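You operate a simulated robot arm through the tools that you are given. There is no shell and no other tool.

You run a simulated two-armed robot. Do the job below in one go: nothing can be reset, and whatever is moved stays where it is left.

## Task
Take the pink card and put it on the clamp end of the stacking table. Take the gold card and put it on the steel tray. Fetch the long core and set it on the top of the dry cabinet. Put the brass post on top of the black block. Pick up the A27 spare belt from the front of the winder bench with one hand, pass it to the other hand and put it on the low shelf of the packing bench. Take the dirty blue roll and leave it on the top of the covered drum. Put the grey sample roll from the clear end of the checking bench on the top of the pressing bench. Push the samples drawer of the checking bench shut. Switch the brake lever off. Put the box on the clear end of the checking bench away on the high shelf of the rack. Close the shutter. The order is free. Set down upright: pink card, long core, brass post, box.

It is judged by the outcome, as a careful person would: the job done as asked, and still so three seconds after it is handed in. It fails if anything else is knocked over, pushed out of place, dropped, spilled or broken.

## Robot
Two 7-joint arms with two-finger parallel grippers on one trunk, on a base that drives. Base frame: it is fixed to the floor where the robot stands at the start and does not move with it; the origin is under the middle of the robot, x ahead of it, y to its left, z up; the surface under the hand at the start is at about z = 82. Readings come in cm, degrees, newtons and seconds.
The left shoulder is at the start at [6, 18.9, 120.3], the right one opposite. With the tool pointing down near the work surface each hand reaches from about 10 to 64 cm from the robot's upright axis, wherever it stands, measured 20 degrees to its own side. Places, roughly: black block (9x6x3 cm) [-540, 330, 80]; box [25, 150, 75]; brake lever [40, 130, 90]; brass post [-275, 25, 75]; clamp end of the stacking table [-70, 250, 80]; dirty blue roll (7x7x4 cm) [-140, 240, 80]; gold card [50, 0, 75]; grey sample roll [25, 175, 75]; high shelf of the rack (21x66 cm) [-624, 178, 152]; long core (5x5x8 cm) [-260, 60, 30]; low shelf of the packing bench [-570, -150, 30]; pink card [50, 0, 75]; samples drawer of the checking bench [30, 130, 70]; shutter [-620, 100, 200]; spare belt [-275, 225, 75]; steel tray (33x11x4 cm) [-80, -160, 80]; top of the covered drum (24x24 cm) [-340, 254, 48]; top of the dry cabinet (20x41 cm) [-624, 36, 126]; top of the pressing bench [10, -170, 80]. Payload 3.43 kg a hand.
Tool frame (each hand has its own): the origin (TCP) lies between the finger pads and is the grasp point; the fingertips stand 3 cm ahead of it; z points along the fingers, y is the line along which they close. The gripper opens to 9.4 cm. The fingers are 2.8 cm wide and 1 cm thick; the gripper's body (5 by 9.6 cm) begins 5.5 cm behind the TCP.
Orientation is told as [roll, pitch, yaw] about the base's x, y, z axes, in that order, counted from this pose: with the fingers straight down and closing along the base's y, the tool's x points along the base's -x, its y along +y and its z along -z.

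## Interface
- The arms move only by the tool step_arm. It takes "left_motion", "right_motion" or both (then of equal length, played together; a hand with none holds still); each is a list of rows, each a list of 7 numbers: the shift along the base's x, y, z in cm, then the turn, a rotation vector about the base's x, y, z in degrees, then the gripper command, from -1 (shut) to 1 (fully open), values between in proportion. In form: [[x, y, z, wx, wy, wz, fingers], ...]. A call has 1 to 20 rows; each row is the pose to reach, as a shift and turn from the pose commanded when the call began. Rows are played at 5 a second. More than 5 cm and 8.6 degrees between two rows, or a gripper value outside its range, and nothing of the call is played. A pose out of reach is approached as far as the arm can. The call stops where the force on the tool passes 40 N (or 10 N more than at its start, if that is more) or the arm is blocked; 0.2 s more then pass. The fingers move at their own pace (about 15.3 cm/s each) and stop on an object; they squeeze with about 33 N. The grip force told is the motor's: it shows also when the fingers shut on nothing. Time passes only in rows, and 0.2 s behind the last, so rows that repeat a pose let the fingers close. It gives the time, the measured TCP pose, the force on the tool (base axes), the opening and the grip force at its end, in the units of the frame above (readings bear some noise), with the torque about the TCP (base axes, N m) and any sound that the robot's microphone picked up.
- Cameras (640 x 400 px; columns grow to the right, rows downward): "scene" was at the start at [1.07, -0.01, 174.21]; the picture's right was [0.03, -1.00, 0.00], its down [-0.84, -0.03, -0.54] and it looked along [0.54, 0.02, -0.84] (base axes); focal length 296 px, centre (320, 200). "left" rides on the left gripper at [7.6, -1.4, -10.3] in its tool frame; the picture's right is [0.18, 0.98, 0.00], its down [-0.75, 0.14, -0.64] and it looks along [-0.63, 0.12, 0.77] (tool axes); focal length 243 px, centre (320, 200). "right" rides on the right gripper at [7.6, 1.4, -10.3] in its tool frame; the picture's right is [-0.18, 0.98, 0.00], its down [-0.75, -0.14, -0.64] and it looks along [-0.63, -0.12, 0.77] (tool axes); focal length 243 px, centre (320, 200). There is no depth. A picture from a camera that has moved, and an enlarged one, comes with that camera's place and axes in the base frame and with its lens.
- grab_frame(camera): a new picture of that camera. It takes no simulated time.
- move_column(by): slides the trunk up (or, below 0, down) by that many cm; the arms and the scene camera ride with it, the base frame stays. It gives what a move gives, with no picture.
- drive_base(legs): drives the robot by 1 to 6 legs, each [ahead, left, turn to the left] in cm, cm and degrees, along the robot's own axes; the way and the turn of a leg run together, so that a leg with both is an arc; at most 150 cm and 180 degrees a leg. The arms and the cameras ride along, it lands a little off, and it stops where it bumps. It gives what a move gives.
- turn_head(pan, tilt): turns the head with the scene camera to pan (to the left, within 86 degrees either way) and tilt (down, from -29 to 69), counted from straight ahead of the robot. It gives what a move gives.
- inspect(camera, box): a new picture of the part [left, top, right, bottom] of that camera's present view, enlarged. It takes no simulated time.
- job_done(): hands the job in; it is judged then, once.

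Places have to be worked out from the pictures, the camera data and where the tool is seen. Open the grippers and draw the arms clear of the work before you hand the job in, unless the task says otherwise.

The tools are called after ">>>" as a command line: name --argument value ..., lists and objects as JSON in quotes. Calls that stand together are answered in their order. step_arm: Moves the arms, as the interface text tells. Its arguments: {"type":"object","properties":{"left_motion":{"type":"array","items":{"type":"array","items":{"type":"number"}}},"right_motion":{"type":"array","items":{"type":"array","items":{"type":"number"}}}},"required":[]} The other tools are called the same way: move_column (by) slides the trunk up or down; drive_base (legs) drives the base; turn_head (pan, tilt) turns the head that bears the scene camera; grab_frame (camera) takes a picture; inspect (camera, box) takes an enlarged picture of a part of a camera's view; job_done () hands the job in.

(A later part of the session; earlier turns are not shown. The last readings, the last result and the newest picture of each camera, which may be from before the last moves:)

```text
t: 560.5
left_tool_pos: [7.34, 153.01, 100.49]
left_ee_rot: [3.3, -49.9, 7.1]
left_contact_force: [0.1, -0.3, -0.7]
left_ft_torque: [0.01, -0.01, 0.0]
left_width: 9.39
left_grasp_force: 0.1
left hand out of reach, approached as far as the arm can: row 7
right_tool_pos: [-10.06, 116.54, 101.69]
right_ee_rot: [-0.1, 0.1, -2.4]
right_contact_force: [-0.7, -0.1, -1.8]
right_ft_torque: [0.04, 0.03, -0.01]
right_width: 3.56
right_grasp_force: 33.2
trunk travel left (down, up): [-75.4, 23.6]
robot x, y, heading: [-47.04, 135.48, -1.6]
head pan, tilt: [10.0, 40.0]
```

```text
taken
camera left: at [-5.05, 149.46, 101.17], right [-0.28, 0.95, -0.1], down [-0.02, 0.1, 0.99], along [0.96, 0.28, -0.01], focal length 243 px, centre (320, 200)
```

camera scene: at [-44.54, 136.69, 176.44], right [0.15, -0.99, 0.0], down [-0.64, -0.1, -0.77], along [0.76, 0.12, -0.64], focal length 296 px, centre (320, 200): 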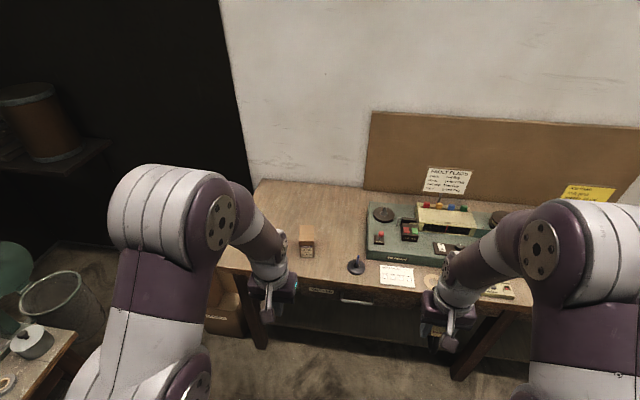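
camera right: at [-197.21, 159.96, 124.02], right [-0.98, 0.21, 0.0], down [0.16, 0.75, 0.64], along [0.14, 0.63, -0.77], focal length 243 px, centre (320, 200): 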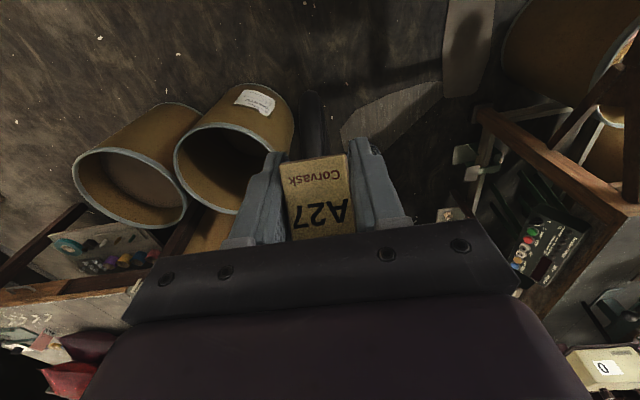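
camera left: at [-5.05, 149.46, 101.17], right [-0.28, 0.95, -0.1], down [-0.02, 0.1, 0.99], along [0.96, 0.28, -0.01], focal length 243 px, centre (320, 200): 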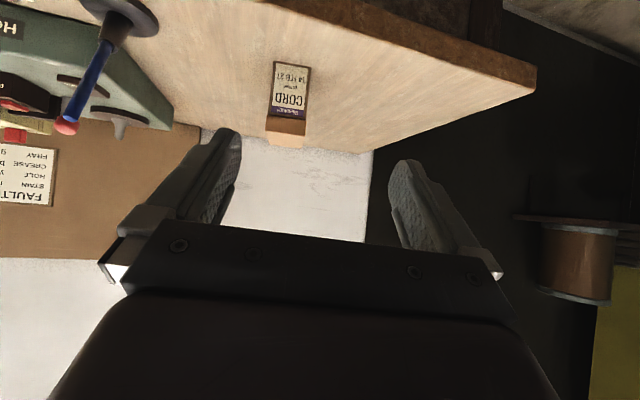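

The tilt is 50° with a 3° roll error. I'll extend 4 cm more and correct both, still before the bench edge.

>>> step_arm --left_motion '[[2, 0, 0, -0.7, -2.6, -1.2, 1], [4, 0, 0, -1.5, -5.3, -2.5, 1], [4, 0, 0, -1.5, -5.3, -2.5, 1]]'

>>> inspect --camera "left" --box '[220, 30, 380, 150]'

```text
t: 561.3
left_tool_pos: [11.29, 153.09, 100.65]
left_ee_rot: [-0.1, -54.9, 7.4]
left_contact_force: [-0.5, 0.4, 0.2]
left_ft_torque: [-0.01, 0.01, 0.0]
left_width: 9.39
left_grasp_force: 0.0
right_tool_pos: [-10.23, 116.56, 101.8]
right_ee_rot: [0.0, -0.1, -2.5]
right_contact_force: [-0.6, -0.6, -1.3]
right_ft_torque: [-0.02, 0.02, 0.01]
right_width: 3.59
right_grasp_force: 33.0
trunk travel left (down, up): [-75.4, 23.6]
robot x, y, heading: [-47.07, 135.55, -1.2]
head pan, tilt: [10.0, 40.0]
```

```text
3.33 times, centred on (300, 90) of left
camera zoom: at [-1.37, 150.02, 100.21], right [-0.23, 0.96, -0.15], down [-0.11, 0.13, 0.99], along [0.97, 0.24, 0.07], focal length 809 px, centre (387, 567)
```

zoom: 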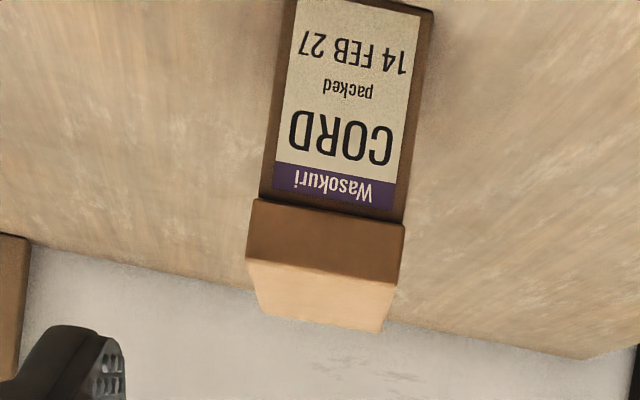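

The hand's orientation is now exact. I'll cross-check the box's position with the scene camera.

>>> inspect --camera "scene" --box '[270, 205, 350, 265]'

```text
6.67 times, centred on (310, 235) of scene
camera zoom: at [-44.72, 136.66, 164.45], right [0.15, -0.99, 0.0], down [-0.64, -0.1, -0.77], along [0.76, 0.12, -0.64], focal length 1970 px, centre (387, -33)
```

zoom: 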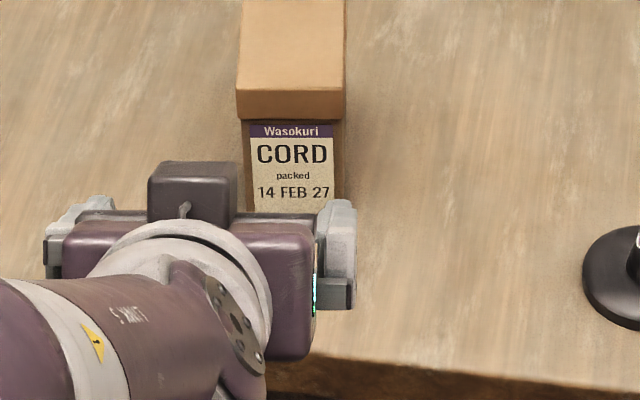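

Triangulated, the box's lid top is at z 92.2 with its centre at (34.0, 153.9). I'll drive 20 cm forward so the open hand hangs above it, still clear by 5 cm.

>>> drive_base --legs '[[20.5, 0.5, 0]]'

>>> grab_frame --camera "left"

>>> grab_frame --camera "scene"

```text
t: 563.0
left_tool_pos: [32.14, 153.04, 100.47]
left_ee_rot: [-0.2, -54.9, 7.3]
left_contact_force: [0.3, 0.0, 0.7]
left_ft_torque: [-0.03, 0.01, -0.01]
left_width: 9.43
left_grasp_force: 0.0
right_tool_pos: [10.61, 116.53, 101.88]
right_ee_rot: [-0.1, 0.0, -2.6]
right_contact_force: [0.0, 0.1, -0.7]
right_ft_torque: [0.03, 0.03, 0.02]
right_width: 3.59
right_grasp_force: 32.8
trunk travel left (down, up): [-75.4, 23.6]
robot x, y, heading: [-26.29, 135.24, -1.4]
head pan, tilt: [10.0, 40.0]
```

```text
taken
camera left: at [19.47, 149.93, 100.2], right [-0.23, 0.96, -0.15], down [-0.11, 0.13, 0.99], along [0.97, 0.24, 0.07], focal length 243 px, centre (320, 200)
```

left: 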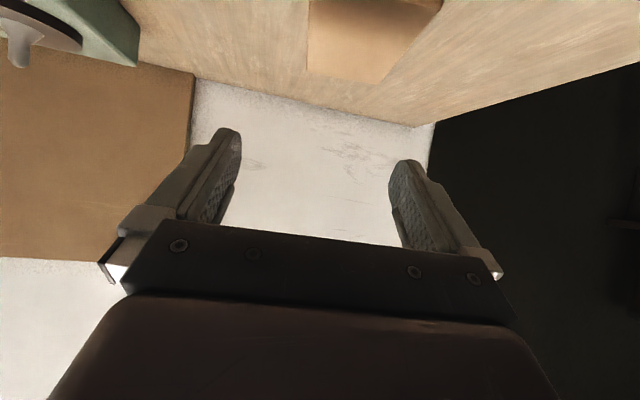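

```text
taken
camera scene: at [-23.87, 136.67, 164.45], right [0.15, -0.99, 0.0], down [-0.64, -0.1, -0.77], along [0.76, 0.11, -0.64], focal length 296 px, centre (320, 200)
```

scene: 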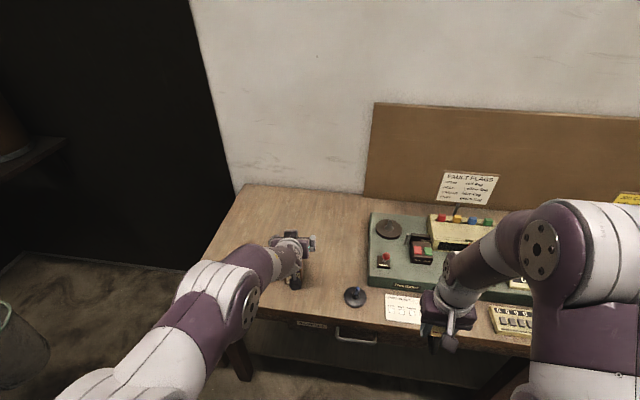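

The box's far edge confirms it at y 154. I'll shift 1 cm and descend halfway, then check both sides.

>>> step_arm --left_motion '[[1.4, 1.0, 0, 0, 0, 0, 1], [1.4, 1.0, -2.5, 0, 0, 0, 1], [1.4, 1.0, -5, 0, 0, 0, 1]]'

>>> inspect --camera "scene" --box '[240, 210, 368, 310]'

>>> grab_frame --camera "left"

```text
t: 563.8
left_tool_pos: [33.46, 153.75, 95.61]
left_ee_rot: [-0.3, -54.9, 7.3]
left_contact_force: [0.1, 0.1, -0.5]
left_ft_torque: [0.01, -0.01, 0.0]
left_width: 9.42
left_grasp_force: 0.1
right_tool_pos: [10.63, 116.49, 101.78]
right_ee_rot: [-0.1, 0.0, -2.6]
right_contact_force: [0.1, 0.8, -0.7]
right_ft_torque: [0.03, 0.02, -0.03]
right_width: 3.58
right_grasp_force: 33.1
trunk travel left (down, up): [-75.4, 23.6]
robot x, y, heading: [-26.37, 135.64, -1.3]
head pan, tilt: [10.0, 40.0]
```

```text
4.00 times, centred on (304, 260) of scene
camera zoom: at [-23.81, 136.69, 164.45], right [0.15, -0.99, 0.0], down [-0.64, -0.1, -0.77], along [0.76, 0.11, -0.64], focal length 1182 px, centre (384, -40)
```

zoom: 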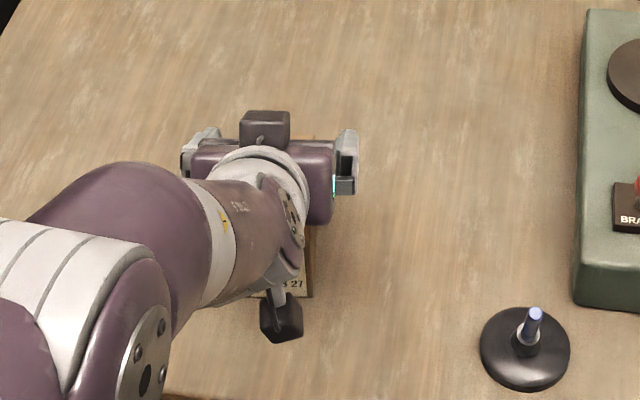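

```text
taken
camera left: at [20.93, 150.79, 95.21], right [-0.23, 0.96, -0.15], down [-0.11, 0.13, 0.99], along [0.97, 0.24, 0.07], focal length 243 px, centre (320, 200)
```

left: 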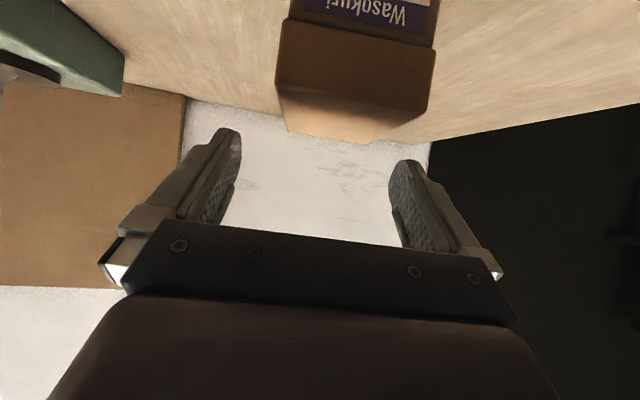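

The lid's front edge centre is at (29.6, 153.6), so the box is just 0.35 cm to the left of my axis. I'll correct that, descend the rest and close.

>>> step_arm --left_motion '[[0, 0.35, -2, 0, 0, 0, 1], [0, 0.35, -4, 0, 0, 0, 1], [0, 0.35, -5.7, 0, 0, 0, 1], [0, 0.35, -5.7, 0, 0, 0, 1], [0, 0.35, -5.7, 0, 0, 0, 0.3], [0, 0.35, -5.7, 0, 0, 0, -1], [0, 0.35, -5.7, 0, 0, 0, -1], [0, 0.35, -5.7, 0, 0, 0, -1]]'

>>> grab_frame --camera "left"

```text
t: 565.6
left_tool_pos: [33.36, 154.32, 89.78]
left_ee_rot: [-0.2, -54.8, 7.3]
left_contact_force: [-0.2, -0.4, 0.8]
left_ft_torque: [-0.03, -0.02, -0.02]
left_width: 6.1
left_grasp_force: 33.6
right_tool_pos: [10.78, 116.4, 101.83]
right_ee_rot: [-0.2, 0.0, -2.7]
right_contact_force: [0.1, -0.9, -0.5]
right_ft_torque: [-0.01, 0.05, -0.01]
right_width: 3.58
right_grasp_force: 33.1
trunk travel left (down, up): [-75.4, 23.6]
robot x, y, heading: [-26.42, 135.5, -1.2]
head pan, tilt: [10.0, 40.0]
```

```text
taken
camera left: at [20.88, 151.36, 89.41], right [-0.23, 0.96, -0.15], down [-0.11, 0.13, 0.99], along [0.97, 0.24, 0.07], focal length 243 px, centre (320, 200)
```

left: 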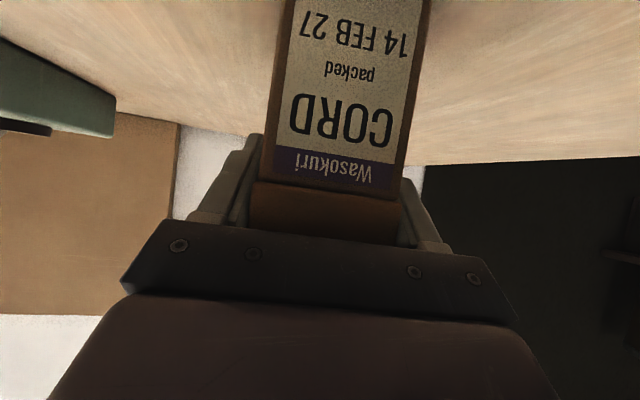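

The box is gripped at 6.1 cm. I'll lift a few centimetres and check that the body comes up with the lid.

>>> step_arm --left_motion '[[0, 0, 1, 0, 0, 0, -1], [0, 0, 2, 0, 0, 0, -1], [0, 0, 4, 0, 0, 0, -1], [0, 0, 6, 0, 0, 0, -1]]'

>>> grab_frame --camera "left"

>>> inspect --camera "scene" --box '[240, 210, 368, 310]'

```text
t: 566.6
left_tool_pos: [33.47, 154.15, 95.91]
left_ee_rot: [0.0, -54.8, 7.1]
left_contact_force: [0.1, -0.3, -2.2]
left_ft_torque: [0.0, 0.02, 0.02]
left_width: 6.1
left_grasp_force: 33.0
right_tool_pos: [10.62, 116.43, 101.72]
right_ee_rot: [-0.1, 0.0, -2.5]
right_contact_force: [-0.4, -0.2, -1.4]
right_ft_torque: [0.0, -0.02, 0.03]
right_width: 3.56
right_grasp_force: 33.0
trunk travel left (down, up): [-75.4, 23.6]
robot x, y, heading: [-26.49, 135.38, -1.4]
head pan, tilt: [10.0, 40.0]
```

```text
taken
camera left: at [20.89, 151.24, 95.49], right [-0.23, 0.96, -0.15], down [-0.11, 0.13, 0.99], along [0.97, 0.24, 0.07], focal length 243 px, centre (320, 200)
```

left: 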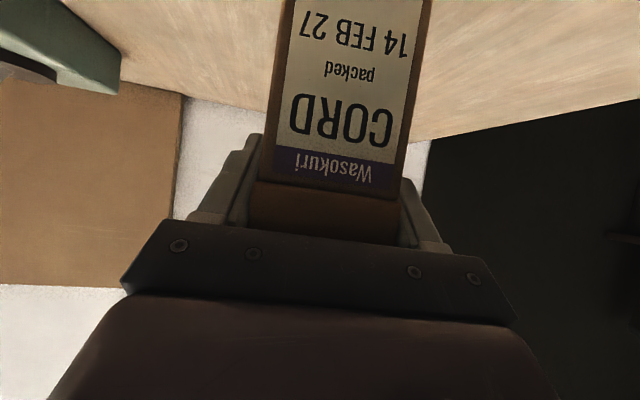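

```text
4.00 times, centred on (304, 260) of scene
camera zoom: at [-23.91, 136.65, 164.44], right [0.15, -0.99, 0.0], down [-0.64, -0.1, -0.77], along [0.76, 0.11, -0.64], focal length 1182 px, centre (384, -40)
```

zoom: 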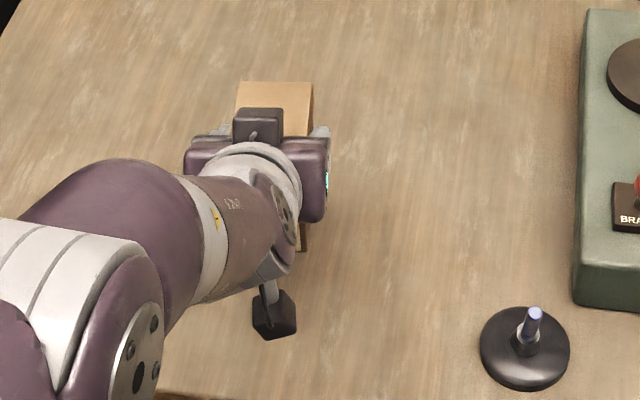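

The whole box came up. I'll raise it further, back off from the bench, and then un-tilt the hand for travel.

>>> step_arm --left_motion '[[0, 0, 3, 0, 0, 0, -1], [0, 0, 6, 0, 0, 0, -1], [-2, 0, 8, 0, 0, 0, -1]]'

>>> drive_base --legs '[[-35, 0, 0]]'

>>> step_arm --left_motion '[[1, 0, 0, -1.1, 7.9, 0, -1], [1, 0, 0, -2.1, 15.9, 0, -1], [1, 0, 0, -3.2, 23.8, 0, -1], [1, 0, 0, -4.3, 31.7, 0, -1], [0, 0, 0, -5.4, 39.6, 0, -1], [-2, 0, 0, -6.4, 47.6, 0, -1], [-4, 0, 0, -7.4, 54.5, 0, -1], [-8, 0, 0, -7.4, 54.5, 0, -1], [-12, 0, 0, -7.4, 54.5, 0, -1], [-16, 0, 0, -7.4, 54.5, 0, -1]]'

>>> grab_frame --camera "left"

```text
t: 567.4
left_tool_pos: [31.32, 153.96, 103.97]
left_ee_rot: [-0.2, -54.9, 7.3]
left_contact_force: [-0.8, 0.1, -1.8]
left_ft_torque: [-0.01, 0.0, -0.02]
left_width: 6.12
left_grasp_force: 33.1
right_tool_pos: [10.56, 116.53, 101.72]
right_ee_rot: [-0.1, -0.1, -2.6]
right_contact_force: [-0.9, -0.4, -1.6]
right_ft_torque: [-0.02, -0.02, 0.01]
right_width: 3.56
right_grasp_force: 33.3
trunk travel left (down, up): [-75.4, 23.6]
robot x, y, heading: [-26.51, 135.33, -1.4]
head pan, tilt: [10.0, 40.0]
```

```text
t: 569.6
left_tool_pos: [-3.29, 154.72, 103.87]
left_ee_rot: [-0.1, -54.8, 7.0]
left_contact_force: [-0.1, 0.4, -1.1]
left_ft_torque: [-0.05, 0.03, 0.04]
left_width: 6.11
left_grasp_force: 33.1
right_tool_pos: [-24.18, 117.29, 101.71]
right_ee_rot: [-0.1, 0.0, -2.8]
right_contact_force: [0.3, -0.1, -0.9]
right_ft_torque: [-0.02, 0.06, 0.0]
right_width: 3.59
right_grasp_force: 32.9
trunk travel left (down, up): [-75.4, 23.6]
robot x, y, heading: [-61.24, 136.61, -2.0]
head pan, tilt: [10.0, 40.0]
```

```text
t: 571.8
left_tool_pos: [-19.53, 154.54, 103.88]
left_ee_rot: [-0.8, 0.1, 7.4]
left_contact_force: [-0.4, -0.3, -1.4]
left_ft_torque: [0.01, -0.04, 0.03]
left_width: 6.11
left_grasp_force: 32.8
left hand out of reach, approached as far as the arm can: row 3
right_tool_pos: [-24.29, 117.36, 101.84]
right_ee_rot: [-0.2, -0.1, -2.7]
right_contact_force: [-0.2, 0.7, -0.6]
right_ft_torque: [0.01, 0.01, -0.02]
right_width: 3.58
right_grasp_force: 32.9
trunk travel left (down, up): [-75.4, 23.6]
robot x, y, heading: [-61.33, 136.49, -1.6]
head pan, tilt: [10.0, 40.0]
```

```text
taken
camera left: at [-26.94, 152.33, 114.06], right [-0.31, 0.95, -0.01], down [0.73, 0.24, 0.64], along [0.61, 0.19, -0.77], focal length 243 px, centre (320, 200)
```

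left: 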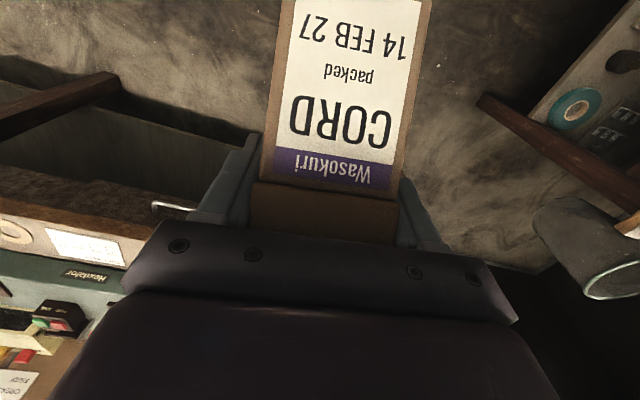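

The box is held tilted but firm. I'll raise the trunk, then drive south into the aisle and turn west.

>>> move_column --by 12

>>> drive_base --legs '[[0, 0, 1.6], [0, -150, 0], [0, -12, 0], [0, 0, 180]]'

```text
t: 573.3
left_tool_pos: [-19.3, 154.49, 115.85]
left_ee_rot: [-0.7, 0.3, 7.2]
left_contact_force: [0.3, 0.5, -0.7]
left_ft_torque: [-0.02, -0.03, -0.01]
left_width: 6.1
left_grasp_force: 33.0
right_tool_pos: [-24.29, 117.34, 113.77]
right_ee_rot: [-0.1, 0.0, -2.8]
right_contact_force: [-0.2, 0.3, -0.7]
right_ft_torque: [0.0, 0.05, -0.02]
right_width: 3.58
right_grasp_force: 32.4
trunk travel left (down, up): [-87.4, 11.6]
robot x, y, heading: [-61.2, 136.44, -1.8]
head pan, tilt: [10.0, 40.0]
```

```text
t: 589.2
left_tool_pos: [-104.99, -42.68, 115.79]
left_ee_rot: [-0.7, 0.2, -172.2]
left_contact_force: [0.5, 0.0, -1.8]
left_ft_torque: [0.0, 0.03, -0.01]
left_width: 6.1
left_grasp_force: 32.8
right_tool_pos: [-100.29, -5.37, 113.67]
right_ee_rot: [-0.1, 0.1, 177.6]
right_contact_force: [0.6, -0.5, -0.5]
right_ft_torque: [-0.05, -0.02, 0.02]
right_width: 3.61
right_grasp_force: 33.1
trunk travel left (down, up): [-87.4, 11.6]
robot x, y, heading: [-63.13, -24.59, 178.8]
head pan, tilt: [10.0, 40.0]
```

I'm in the aisle facing west. I'll straighten and drive on, checking drift on the way.

>>> drive_base --legs '[[0, 0, 1.2], [150, 0, 0], [150, 0, 0]]'

```text
t: 603.8
left_tool_pos: [-399.7, -43.14, 115.77]
left_ee_rot: [-0.8, 0.2, -171.8]
left_contact_force: [0.6, 0.6, -1.0]
left_ft_torque: [-0.03, 0.01, 0.05]
left_width: 6.1
left_grasp_force: 33.5
right_tool_pos: [-395.28, -5.81, 113.66]
right_ee_rot: [0.0, 0.0, 178.1]
right_contact_force: [-0.4, 0.3, -1.8]
right_ft_torque: [0.02, 0.01, 0.01]
right_width: 3.56
right_grasp_force: 32.6
trunk travel left (down, up): [-87.4, 11.6]
robot x, y, heading: [-358.22, -24.3, 179.3]
head pan, tilt: [10.0, 40.0]
```

>>> drive_base --legs '[[0, 0, 0.5], [150, 0, 0], [38, 0, 0], [0, 0, 90]]'

>>> turn_head --pan 0 --tilt 35

>>> grab_frame --camera "scene"

```text
t: 617.4
left_tool_pos: [-527.5, -67.01, 115.83]
left_ee_rot: [-0.8, 0.2, -80.6]
left_contact_force: [-0.2, 0.2, -2.0]
left_ft_torque: [-0.02, -0.02, 0.02]
left_width: 6.09
left_grasp_force: 33.0
right_tool_pos: [-564.87, -63.36, 113.79]
right_ee_rot: [-0.1, 0.0, -90.8]
right_contact_force: [-0.6, 0.7, -2.2]
right_ft_torque: [0.03, -0.01, 0.02]
right_width: 3.55
right_grasp_force: 32.7
trunk travel left (down, up): [-87.4, 11.6]
robot x, y, heading: [-546.86, -25.87, -89.8]
head pan, tilt: [10.0, 40.0]
```

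```text
t: 618.1
left_tool_pos: [-527.55, -66.91, 115.76]
left_ee_rot: [-0.8, 0.2, -80.6]
left_contact_force: [0.3, 0.3, -1.0]
left_ft_torque: [-0.01, -0.02, 0.01]
left_width: 6.1
left_grasp_force: 33.5
right_tool_pos: [-564.91, -63.35, 113.84]
right_ee_rot: [0.0, 0.1, -90.8]
right_contact_force: [-0.3, 0.2, -1.0]
right_ft_torque: [0.0, 0.05, -0.03]
right_width: 3.6
right_grasp_force: 33.1
trunk travel left (down, up): [-87.4, 11.6]
robot x, y, heading: [-547.02, -25.72, -89.5]
head pan, tilt: [0.0, 35.0]
```

```text
taken
camera scene: at [-546.94, -28.88, 177.2], right [-1.0, -0.01, 0.0], down [0.0, 0.57, -0.82], along [0.01, -0.82, -0.57], focal length 296 px, centre (320, 200)
```

scene: 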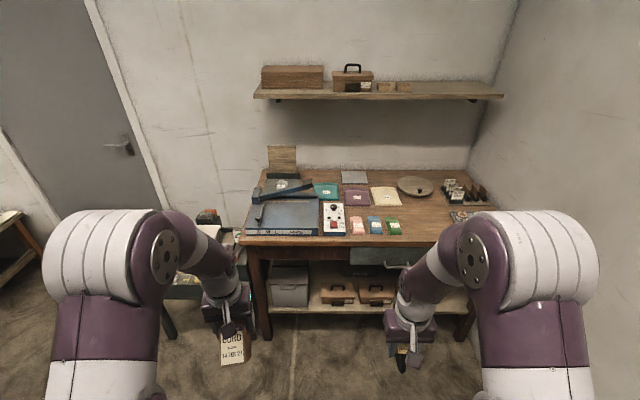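

The packing bench is ahead, with a gray box and two toolboxes on its low shelf. I'll zoom in to find free space there.

>>> inspect --camera "scene" --box '[240, 230, 480, 350]'

>>> grab_frame --camera "right"

```text
2.67 times, centred on (360, 290) of scene
camera zoom: at [-546.94, -28.88, 177.2], right [-1.0, -0.01, 0.0], down [0.0, 0.57, -0.82], along [0.01, -0.82, -0.57], focal length 788 px, centre (213, -40)
```

zoom: 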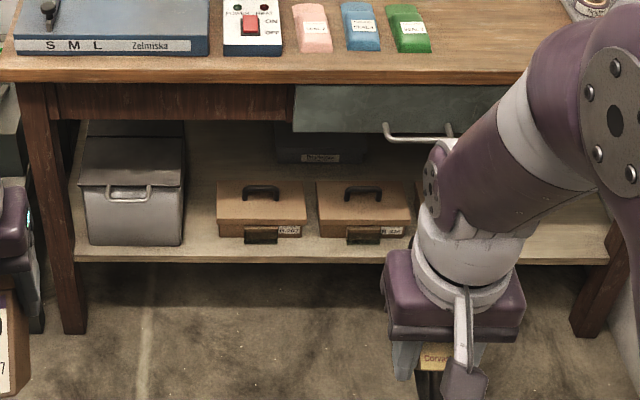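

```text
taken
camera right: at [-563.41, -55.75, 123.97], right [0.98, -0.2, 0.0], down [-0.15, -0.75, 0.64], along [-0.13, -0.63, -0.77], focal length 243 px, centre (320, 200)
```

right: 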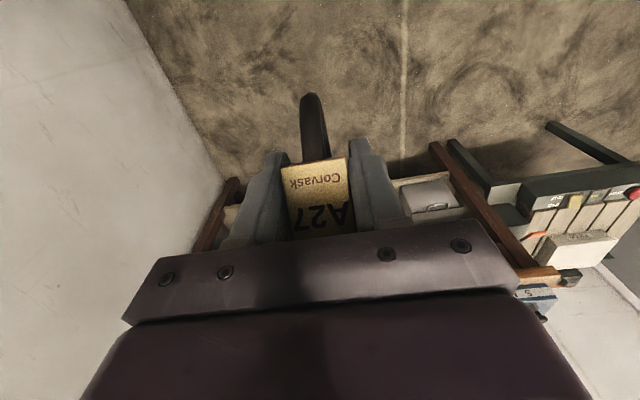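

My right arm hides the shelf's right part. I'll shift 22 cm right and lower the trunk to look at it from between the arms.

>>> drive_base --legs '[[0, -22, 0]]'

>>> move_column --by -40

>>> turn_head --pan -8 --tilt 40

>>> grab_frame --camera "scene"

```text
t: 619.8
left_tool_pos: [-549.12, -67.05, 115.8]
left_ee_rot: [-0.8, 0.2, -80.4]
left_contact_force: [0.2, 0.0, -1.4]
left_ft_torque: [-0.06, -0.01, 0.01]
left_width: 6.09
left_grasp_force: 33.5
right_tool_pos: [-586.73, -63.58, 113.78]
right_ee_rot: [-0.3, 0.0, -90.5]
right_contact_force: [-0.3, 0.1, -1.4]
right_ft_torque: [-0.01, 0.01, 0.01]
right_width: 3.55
right_grasp_force: 32.9
trunk travel left (down, up): [-87.4, 11.6]
robot x, y, heading: [-569.31, -26.13, -89.7]
head pan, tilt: [0.0, 35.0]
```

```text
t: 623.7
left_tool_pos: [-549.28, -67.04, 75.73]
left_ee_rot: [-0.8, 0.2, -80.4]
left_contact_force: [-0.2, -0.5, -1.7]
left_ft_torque: [-0.05, -0.02, 0.0]
left_width: 6.12
left_grasp_force: 33.2
right_tool_pos: [-586.82, -63.71, 73.75]
right_ee_rot: [-0.2, 0.0, -90.5]
right_contact_force: [1.0, 1.2, -1.4]
right_ft_torque: [0.02, -0.01, 0.01]
right_width: 3.55
right_grasp_force: 33.5
trunk travel left (down, up): [-47.4, 51.6]
robot x, y, heading: [-569.2, -25.83, -89.3]
head pan, tilt: [0.0, 35.0]
```

```text
t: 624.4
left_tool_pos: [-549.28, -66.99, 75.78]
left_ee_rot: [-0.8, 0.1, -80.4]
left_contact_force: [0.2, 0.0, -1.6]
left_ft_torque: [0.0, 0.01, 0.01]
left_width: 6.09
left_grasp_force: 33.1
right_tool_pos: [-586.82, -63.69, 73.76]
right_ee_rot: [-0.2, 0.0, -90.5]
right_contact_force: [0.5, -0.6, -0.1]
right_ft_torque: [0.02, -0.01, -0.02]
right_width: 3.57
right_grasp_force: 32.8
trunk travel left (down, up): [-47.4, 51.6]
robot x, y, heading: [-569.17, -25.86, -89.6]
head pan, tilt: [-8.0, 40.0]
```

```text
taken
camera scene: at [-570.19, -28.68, 136.45], right [-0.99, 0.13, 0.0], down [0.08, 0.64, -0.77], along [-0.1, -0.76, -0.64], focal length 296 px, centre (320, 200)
```

scene: 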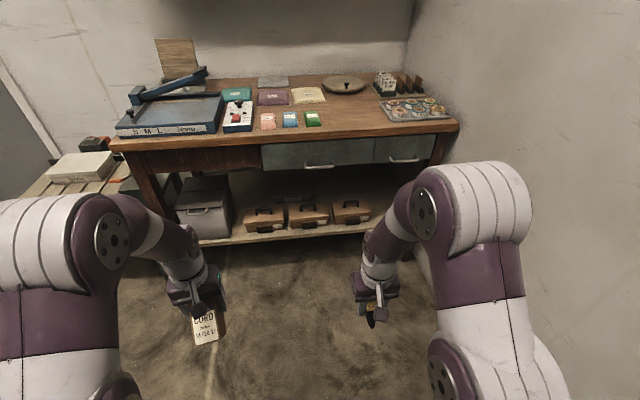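

>>> inspect --camera "scene" --box '[170, 130, 450, 260]'

```text
2.29 times, centred on (310, 195) of scene
camera zoom: at [-570.19, -28.68, 136.45], right [-0.99, 0.13, 0.0], down [0.08, 0.64, -0.77], along [-0.1, -0.76, -0.64], focal length 675 px, centre (343, 211)
```

zoom: 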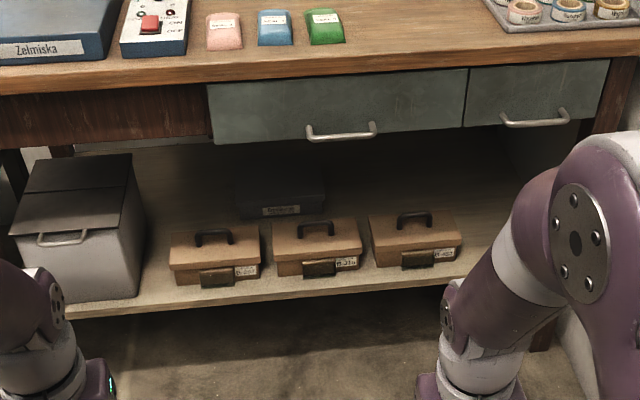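

There may be a free gap at the shelf's right end, past the third toolbox. I'll turn 25° right to look into it between my arms.

>>> drive_base --legs '[[0, 0, -25]]'

>>> turn_head --pan 5 --tilt 40

>>> grab_frame --camera "scene"

>>> inspect --camera "scene" --box '[240, 150, 400, 270]'

```text
t: 626.0
left_tool_pos: [-569.14, -71.59, 75.76]
left_ee_rot: [-0.8, 0.2, -106.1]
left_contact_force: [-0.1, 0.8, -1.2]
left_ft_torque: [-0.04, 0.03, -0.02]
left_width: 6.09
left_grasp_force: 33.0
right_tool_pos: [-601.39, -52.22, 73.84]
right_ee_rot: [-0.1, 0.0, -116.1]
right_contact_force: [-0.1, -0.6, -1.1]
right_ft_torque: [0.01, -0.01, 0.02]
right_width: 3.57
right_grasp_force: 33.3
trunk travel left (down, up): [-47.4, 51.6]
robot x, y, heading: [-569.15, -25.92, -115.2]
head pan, tilt: [-8.0, 40.0]
```

```text
t: 626.8
left_tool_pos: [-569.1, -71.58, 75.88]
left_ee_rot: [-0.8, 0.2, -106.0]
left_contact_force: [-0.7, -0.7, -2.2]
left_ft_torque: [-0.07, 0.01, -0.02]
left_width: 6.13
left_grasp_force: 32.8
right_tool_pos: [-601.45, -52.26, 73.67]
right_ee_rot: [-0.2, 0.1, -116.1]
right_contact_force: [-0.1, 0.4, -0.7]
right_ft_torque: [0.02, 0.0, -0.03]
right_width: 3.55
right_grasp_force: 32.9
trunk travel left (down, up): [-47.4, 51.6]
robot x, y, heading: [-569.06, -25.92, -114.9]
head pan, tilt: [5.0, 40.0]
```

```text
taken
camera scene: at [-569.43, -28.79, 136.45], right [-0.94, 0.34, 0.0], down [0.22, 0.6, -0.77], along [-0.26, -0.72, -0.64], focal length 296 px, centre (320, 200)
```

scene: 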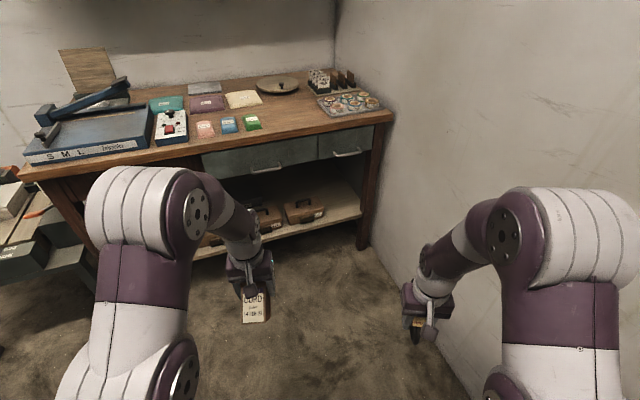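

```text
3.33 times, centred on (320, 210) of scene
camera zoom: at [-569.43, -28.79, 136.45], right [-0.94, 0.34, 0.0], down [0.22, 0.6, -0.77], along [-0.26, -0.72, -0.64], focal length 985 px, centre (320, 167)
```

zoom: 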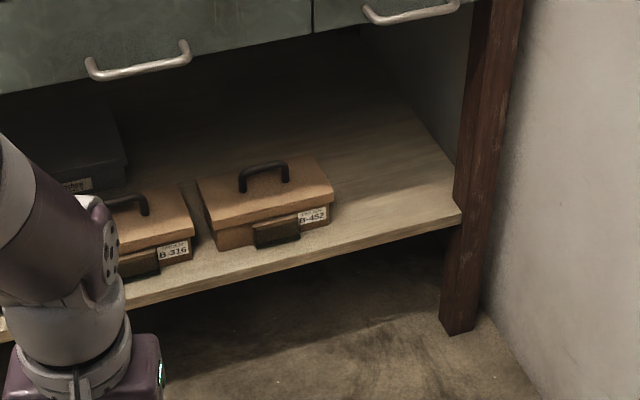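

The right end of the low shelf is free, about 18 cm wide. With the box in my left hand there's too little room there, so I'll first put the box on the rack. I'll raise the trunk, face west, and drive north along the rack.

>>> move_column --by 40

>>> drive_base --legs '[[-20, 0, 0], [0, 0, -65], [-40, 0, 0], [0, -150, 0]]'

```text
t: 630.6
left_tool_pos: [-569.0, -71.65, 115.75]
left_ee_rot: [-0.8, 0.2, -106.0]
left_contact_force: [1.0, -1.1, -1.3]
left_ft_torque: [-0.01, -0.02, -0.01]
left_width: 6.07
left_grasp_force: 32.9
right_tool_pos: [-601.44, -52.32, 113.78]
right_ee_rot: [-0.1, 0.0, -116.2]
right_contact_force: [-0.5, 0.3, -0.1]
right_ft_torque: [0.04, 0.0, 0.0]
right_width: 3.55
right_grasp_force: 32.9
trunk travel left (down, up): [-87.4, 11.6]
robot x, y, heading: [-569.14, -25.73, -115.0]
head pan, tilt: [5.0, 40.0]
```

```text
t: 644.2
left_tool_pos: [-560.36, 121.36, 115.79]
left_ee_rot: [-0.7, 0.2, -170.5]
left_contact_force: [-0.1, 0.3, -2.3]
left_ft_torque: [-0.02, 0.03, 0.01]
left_width: 6.09
left_grasp_force: 32.7
right_tool_pos: [-556.89, 158.65, 113.81]
right_ee_rot: [-0.1, -0.1, 179.4]
right_contact_force: [-0.1, 0.2, -1.0]
right_ft_torque: [0.02, -0.01, 0.01]
right_width: 3.59
right_grasp_force: 32.5
trunk travel left (down, up): [-87.4, 11.6]
robot x, y, heading: [-519.01, 140.86, -179.3]
head pan, tilt: [5.0, 40.0]
```

>>> drive_base --legs '[[0, -66, -0.5]]'

>>> turn_head --pan 8 --tilt 12

>>> grab_frame --camera "scene"

```text
t: 647.9
left_tool_pos: [-561.03, 187.34, 115.81]
left_ee_rot: [-0.8, 0.2, -170.1]
left_contact_force: [0.5, -0.4, -1.7]
left_ft_torque: [0.01, 0.0, 0.01]
left_width: 6.1
left_grasp_force: 32.5
right_tool_pos: [-557.88, 224.69, 113.78]
right_ee_rot: [-0.1, 0.0, 179.7]
right_contact_force: [0.5, -0.1, -1.8]
right_ft_torque: [0.0, -0.05, 0.04]
right_width: 3.57
right_grasp_force: 32.6
trunk travel left (down, up): [-87.4, 11.6]
robot x, y, heading: [-519.97, 207.64, -179.3]
head pan, tilt: [5.0, 40.0]
```

```text
t: 648.8
left_tool_pos: [-560.97, 187.49, 115.78]
left_ee_rot: [-0.8, 0.3, -170.0]
left_contact_force: [-0.4, 0.2, -1.6]
left_ft_torque: [-0.01, 0.04, -0.01]
left_width: 6.12
left_grasp_force: 33.5
right_tool_pos: [-557.82, 224.77, 113.85]
right_ee_rot: [-0.1, 0.0, 179.8]
right_contact_force: [0.1, 1.2, -1.0]
right_ft_torque: [0.02, 0.03, 0.0]
right_width: 3.59
right_grasp_force: 33.3
trunk travel left (down, up): [-87.4, 11.6]
robot x, y, heading: [-520.19, 207.16, -179.1]
head pan, tilt: [8.0, 12.0]
```

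```text
taken
camera scene: at [-523.26, 205.75, 180.88], right [-0.16, 0.99, 0.0], down [0.21, 0.03, -0.98], along [-0.97, -0.15, -0.21], focal length 296 px, centre (320, 200)
```

scene: 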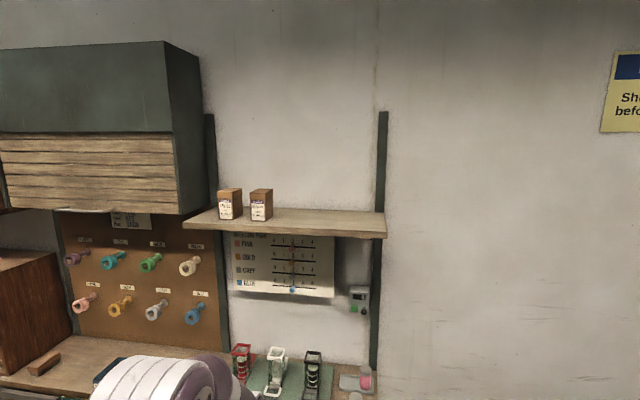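

The shelf spans y 144 to 213 with its front edge at x -615, and it's free from y 174 on. I'll raise the trunk fully, align the box with the shelf, and lift it with a 55° tilt in front of the rack.

>>> move_column --by 11.5

>>> step_arm --left_motion '[[-2, 0, 1, 0, 0, -3.3, -1], [-4, 0, 2, 0, 0, -6.6, -1], [-6, 0, 3, 0, 0, -9.9, -1]]'

>>> step_arm --left_motion '[[-2, 0, 2, 0, 8, 0, -1], [-5, 0, 5, 0, 16, 0, -1], [-7, 0, 8, 0, 24, 0, -1], [-9, 0, 11, 0, 32, 0, -1], [-11, 0, 14, 0, 40, 0, -1], [-13, 0, 17, 0, 48, 0, -1], [-14, 0, 20, 0, 55, 0, -1], [-14, 0, 23.5, 0, 55, 0, -1], [-14, 0, 27, 0, 55, 0, -1], [-14, 0, 30.5, 0, 55, 0, -1], [-14, 0, 33.5, 0, 55, 0, -1]]'

>>> grab_frame --camera "left"

>>> grab_frame --camera "scene"

```text
t: 650.3
left_tool_pos: [-561.07, 187.37, 127.29]
left_ee_rot: [-0.8, 0.2, -170.0]
left_contact_force: [-0.2, -1.1, -0.9]
left_ft_torque: [0.02, 0.03, 0.01]
left_width: 6.12
left_grasp_force: 33.2
right_tool_pos: [-557.89, 224.72, 125.21]
right_ee_rot: [-0.2, -0.1, 179.8]
right_contact_force: [0.7, -0.1, -1.1]
right_ft_torque: [0.0, -0.02, 0.02]
right_width: 3.58
right_grasp_force: 33.3
trunk travel left (down, up): [-98.9, 0.1]
robot x, y, heading: [-520.19, 207.24, -178.9]
head pan, tilt: [8.0, 12.0]
```

```text
t: 651.1
left_tool_pos: [-566.92, 187.25, 130.37]
left_ee_rot: [-0.7, 0.3, -180.0]
left_contact_force: [0.0, 0.0, -2.1]
left_ft_torque: [-0.01, 0.01, -0.04]
left_width: 6.07
left_grasp_force: 34.0
right_tool_pos: [-557.91, 224.77, 125.31]
right_ee_rot: [-0.1, 0.0, 179.8]
right_contact_force: [-0.5, 0.0, -0.7]
right_ft_torque: [-0.02, -0.01, -0.03]
right_width: 3.57
right_grasp_force: 33.3
trunk travel left (down, up): [-98.9, 0.1]
robot x, y, heading: [-519.76, 207.42, -179.1]
head pan, tilt: [8.0, 12.0]
```

```text
t: 653.5
left_tool_pos: [-581.07, 187.52, 163.71]
left_ee_rot: [-0.8, -54.7, -180.0]
left_contact_force: [0.3, -0.3, -1.7]
left_ft_torque: [-0.01, 0.03, 0.02]
left_width: 6.1
left_grasp_force: 33.5
right_tool_pos: [-557.78, 224.79, 125.29]
right_ee_rot: [0.0, 0.0, 179.8]
right_contact_force: [0.9, 0.7, -1.7]
right_ft_torque: [-0.02, 0.0, 0.01]
right_width: 3.59
right_grasp_force: 32.3
trunk travel left (down, up): [-98.9, 0.1]
robot x, y, heading: [-520.46, 207.48, -179.0]
head pan, tilt: [8.0, 12.0]
```

```text
taken
camera left: at [-568.42, 188.88, 163.3], right [0.1, -0.98, -0.16], down [0.09, -0.15, 0.98], along [-0.99, -0.11, 0.07], focal length 243 px, centre (320, 200)
```

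left: 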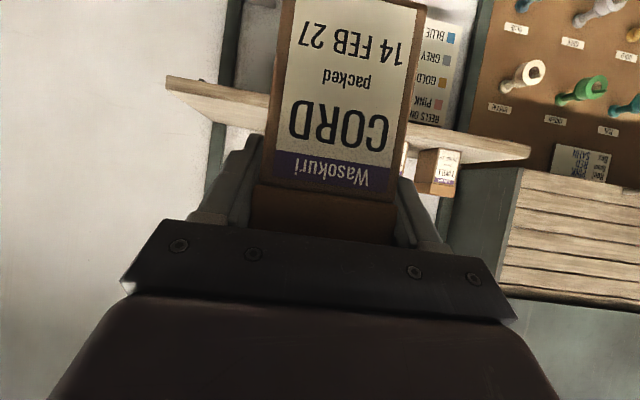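

```text
taken
camera scene: at [-523.22, 205.77, 192.39], right [-0.16, 0.99, 0.0], down [0.21, 0.03, -0.98], along [-0.97, -0.15, -0.21], focal length 296 px, centre (320, 200)
```

scene: 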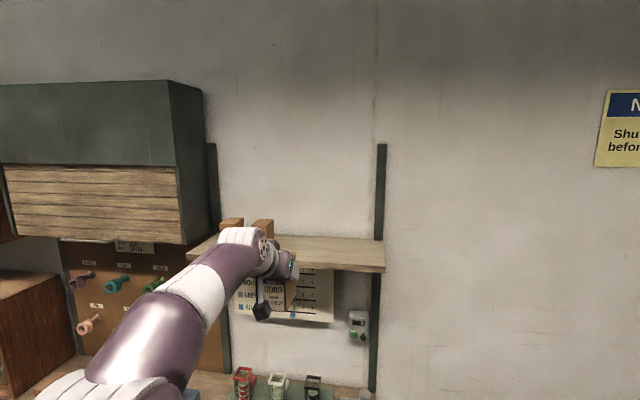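

The box's bottom is about 4 cm above the shelf level (152). I'll drive forward 30 cm first and check.

>>> drive_base --legs '[[30, -3.5, 0]]'

>>> grab_frame --camera "left"

>>> grab_frame --camera "scene"

```text
t: 655.5
left_tool_pos: [-610.53, 190.17, 163.74]
left_ee_rot: [-0.9, -54.9, -179.6]
left_contact_force: [1.3, -0.1, -1.4]
left_ft_torque: [0.04, 0.01, 0.0]
left_width: 6.13
left_grasp_force: 32.5
right_tool_pos: [-587.59, 227.59, 125.26]
right_ee_rot: [-0.2, 0.0, -180.0]
right_contact_force: [-0.2, -0.2, -0.3]
right_ft_torque: [0.01, -0.02, -0.02]
right_width: 3.59
right_grasp_force: 33.1
trunk travel left (down, up): [-98.9, 0.1]
robot x, y, heading: [-549.94, 210.08, -178.7]
head pan, tilt: [8.0, 12.0]
```

```text
taken
camera left: at [-597.83, 191.5, 163.36], right [0.1, -0.98, -0.16], down [0.09, -0.15, 0.98], along [-0.99, -0.11, 0.08], focal length 243 px, centre (320, 200)
```

left: 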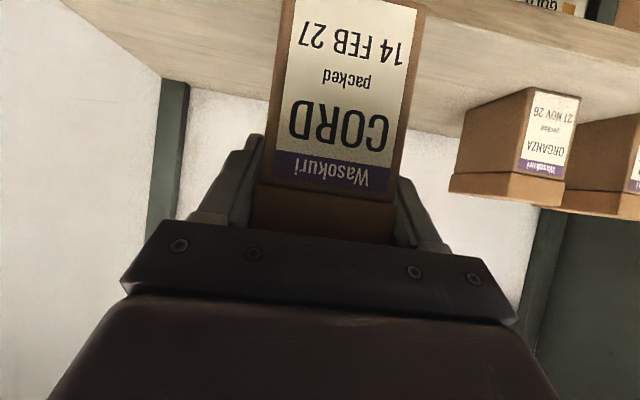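

```text
taken
camera scene: at [-552.67, 208.59, 192.4], right [-0.16, 0.99, 0.0], down [0.2, 0.03, -0.98], along [-0.97, -0.16, -0.21], focal length 296 px, centre (320, 200)
```

scene: 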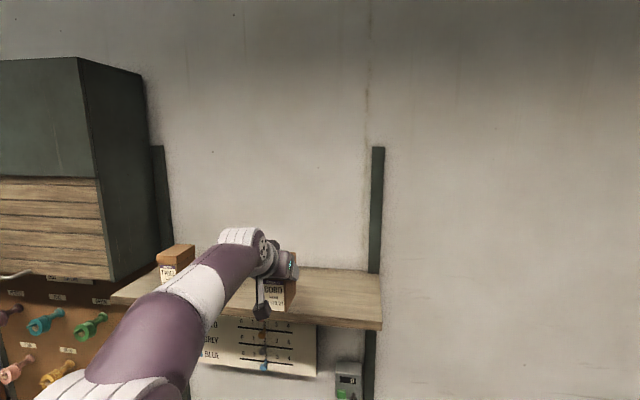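

The box is over the shelf edge and well away from its neighbours. I'll go 12.5 cm further in.

>>> drive_base --legs '[[12.5, 0, 0]]'

>>> move_column --by -3

>>> grab_frame --camera "left"

>>> inspect --camera "scene" --box '[180, 200, 400, 360]'

```text
t: 656.8
left_tool_pos: [-623.22, 189.9, 163.94]
left_ee_rot: [-0.8, -55.0, -179.7]
left_contact_force: [0.7, -0.5, -1.9]
left_ft_torque: [0.02, -0.03, 0.01]
left_width: 6.09
left_grasp_force: 32.4
right_tool_pos: [-600.27, 227.26, 125.35]
right_ee_rot: [-0.1, -0.1, -179.8]
right_contact_force: [0.7, 0.1, -1.0]
right_ft_torque: [0.03, 0.02, 0.03]
right_width: 3.56
right_grasp_force: 33.7
trunk travel left (down, up): [-98.9, 0.1]
robot x, y, heading: [-562.59, 210.24, -178.8]
head pan, tilt: [8.0, 12.0]
```

```text
t: 657.6
left_tool_pos: [-623.85, 189.93, 160.6]
left_ee_rot: [-0.8, -54.8, -179.7]
left_contact_force: [-0.4, 1.5, -1.6]
left_ft_torque: [0.0, -0.05, -0.02]
left_width: 6.1
left_grasp_force: 32.9
right_tool_pos: [-600.67, 227.31, 122.18]
right_ee_rot: [-0.1, 0.0, -179.9]
right_contact_force: [-0.2, -0.1, -1.5]
right_ft_torque: [-0.02, -0.01, 0.0]
right_width: 3.56
right_grasp_force: 32.4
trunk travel left (down, up): [-95.9, 3.1]
robot x, y, heading: [-562.61, 209.85, -178.6]
head pan, tilt: [8.0, 12.0]
```

```text
taken
camera left: at [-611.09, 191.27, 160.25], right [0.1, -0.98, -0.16], down [0.09, -0.15, 0.98], along [-0.99, -0.11, 0.07], focal length 243 px, centre (320, 200)
```

left: 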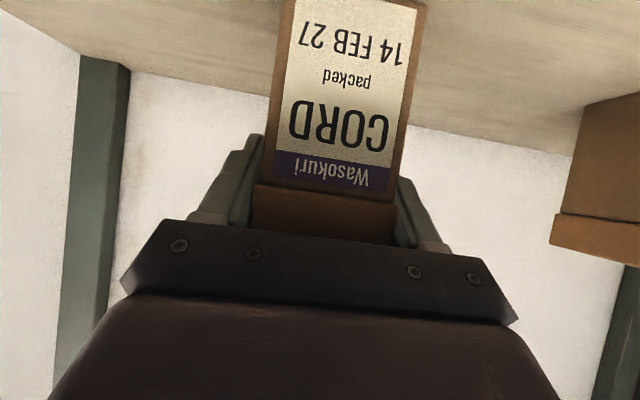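

```text
2.50 times, centred on (290, 280) of scene
camera zoom: at [-566.01, 208.34, 189.38], right [-0.16, 0.99, 0.0], down [0.21, 0.03, -0.98], along [-0.97, -0.16, -0.21], focal length 739 px, centre (395, 0)
```

zoom: 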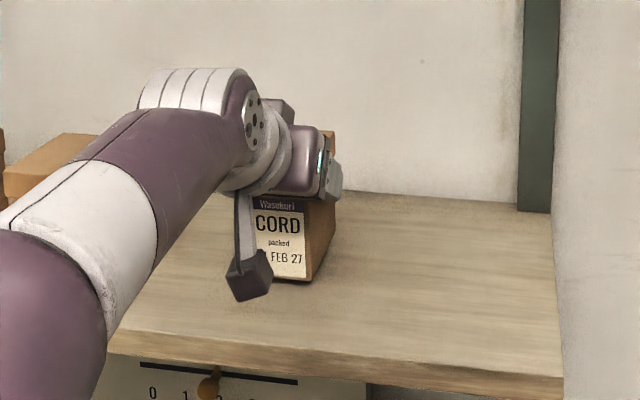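

The box is well inside and about a centimetre above the shelf. I'll lower the trunk in small steps until it touches.

>>> move_column --by -0.6

>>> move_column --by -0.4

```text
t: 658.1
left_tool_pos: [-623.7, 189.84, 160.09]
left_ee_rot: [-0.7, -55.0, -179.7]
left_contact_force: [-0.1, 0.1, -1.5]
left_ft_torque: [-0.01, -0.02, 0.04]
left_width: 6.1
left_grasp_force: 33.0
right_tool_pos: [-600.48, 227.19, 121.66]
right_ee_rot: [-0.1, 0.1, -179.9]
right_contact_force: [0.5, -0.4, -0.9]
right_ft_torque: [0.02, -0.01, 0.02]
right_width: 3.58
right_grasp_force: 32.9
trunk travel left (down, up): [-95.3, 3.7]
robot x, y, heading: [-562.96, 209.87, -178.8]
head pan, tilt: [8.0, 12.0]
```

```text
t: 658.6
left_tool_pos: [-623.63, 189.91, 159.76]
left_ee_rot: [-0.8, -54.9, -179.6]
left_contact_force: [0.8, -0.3, -0.9]
left_ft_torque: [-0.04, -0.06, 0.0]
left_width: 6.09
left_grasp_force: 33.6
right_tool_pos: [-600.53, 227.21, 121.27]
right_ee_rot: [-0.1, 0.0, -179.9]
right_contact_force: [0.8, 0.6, -1.0]
right_ft_torque: [0.03, 0.04, 0.02]
right_width: 3.55
right_grasp_force: 32.9
trunk travel left (down, up): [-94.9, 4.1]
robot x, y, heading: [-562.4, 209.65, -178.6]
head pan, tilt: [8.0, 12.0]
```

>>> move_column --by -0.3

>>> move_column --by -0.3

```text
t: 659.2
left_tool_pos: [-623.49, 189.96, 159.67]
left_ee_rot: [-0.7, -55.3, -179.8]
left_contact_force: [-3.1, -1.1, 14.0]
left_ft_torque: [-0.55, -0.21, -0.15]
left_width: 6.09
left_grasp_force: 32.5
right_tool_pos: [-600.5, 227.3, 121.03]
right_ee_rot: [-0.1, 0.0, -179.9]
right_contact_force: [0.5, 0.1, -0.9]
right_ft_torque: [0.0, 0.0, 0.01]
right_width: 3.56
right_grasp_force: 33.1
trunk travel left (down, up): [-94.6, 4.4]
robot x, y, heading: [-563.43, 210.03, -178.7]
head pan, tilt: [8.0, 12.0]
```

```text
t: 659.7
left_tool_pos: [-623.52, 190.05, 159.59]
left_ee_rot: [-0.5, -55.5, -179.8]
left_contact_force: [-7.7, -3.7, 31.7]
left_ft_torque: [-0.85, -0.59, -0.23]
left_width: 6.17
left_grasp_force: 32.6
right_tool_pos: [-600.52, 227.32, 120.81]
right_ee_rot: [-0.2, -0.1, -179.9]
right_contact_force: [0.2, -0.1, -1.1]
right_ft_torque: [-0.03, 0.0, -0.02]
right_width: 3.6
right_grasp_force: 33.0
trunk travel left (down, up): [-94.3, 4.7]
robot x, y, heading: [-562.98, 209.87, -178.5]
head pan, tilt: [8.0, 12.0]
```

The box is down with 32 N. I'll unload slightly, open the fingers wide and drive straight back.

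>>> move_column --by 0.3

>>> step_arm --left_motion '[[0, 0, 0, 0, 0, 0, 0.4], [0, 0, 0, 0, 0, 0, 0.7], [0, 0, 0, 0, 0, 0, 1], [0, 0, 0, 0, 0, 0, 1]]'

>>> grab_frame --camera "left"

```text
t: 660.2
left_tool_pos: [-623.43, 189.98, 159.35]
left_ee_rot: [-0.8, -54.9, -179.6]
left_contact_force: [-3.2, -0.4, 17.8]
left_ft_torque: [-0.29, 0.21, -0.05]
left_width: 6.12
left_grasp_force: 33.2
right_tool_pos: [-600.37, 227.3, 121.02]
right_ee_rot: [-0.2, -0.1, -179.9]
right_contact_force: [0.4, 0.2, -0.1]
right_ft_torque: [0.02, 0.0, -0.01]
right_width: 3.59
right_grasp_force: 33.2
trunk travel left (down, up): [-94.6, 4.4]
robot x, y, heading: [-562.73, 210.2, -178.6]
head pan, tilt: [8.0, 12.0]
```

```text
t: 661.2
left_tool_pos: [-623.7, 189.93, 159.33]
left_ee_rot: [-0.8, -54.8, -179.6]
left_contact_force: [0.0, 0.2, 0.0]
left_ft_torque: [-0.01, 0.01, 0.0]
left_width: 9.41
left_grasp_force: 0.1
right_tool_pos: [-600.46, 227.03, 120.92]
right_ee_rot: [-0.1, 0.0, -179.9]
right_contact_force: [0.3, -0.3, -1.5]
right_ft_torque: [-0.03, -0.02, 0.03]
right_width: 3.6
right_grasp_force: 32.7
trunk travel left (down, up): [-94.6, 4.4]
robot x, y, heading: [-563.01, 209.79, -179.0]
head pan, tilt: [8.0, 12.0]
```

```text
taken
camera left: at [-611.01, 191.27, 158.97], right [0.1, -0.98, -0.16], down [0.09, -0.15, 0.98], along [-0.99, -0.11, 0.07], focal length 243 px, centre (320, 200)
```

left: 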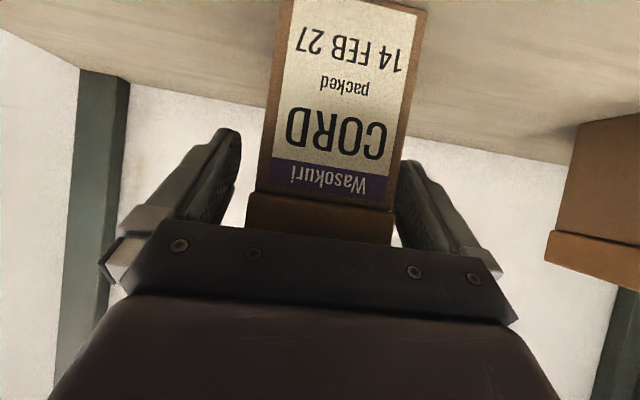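

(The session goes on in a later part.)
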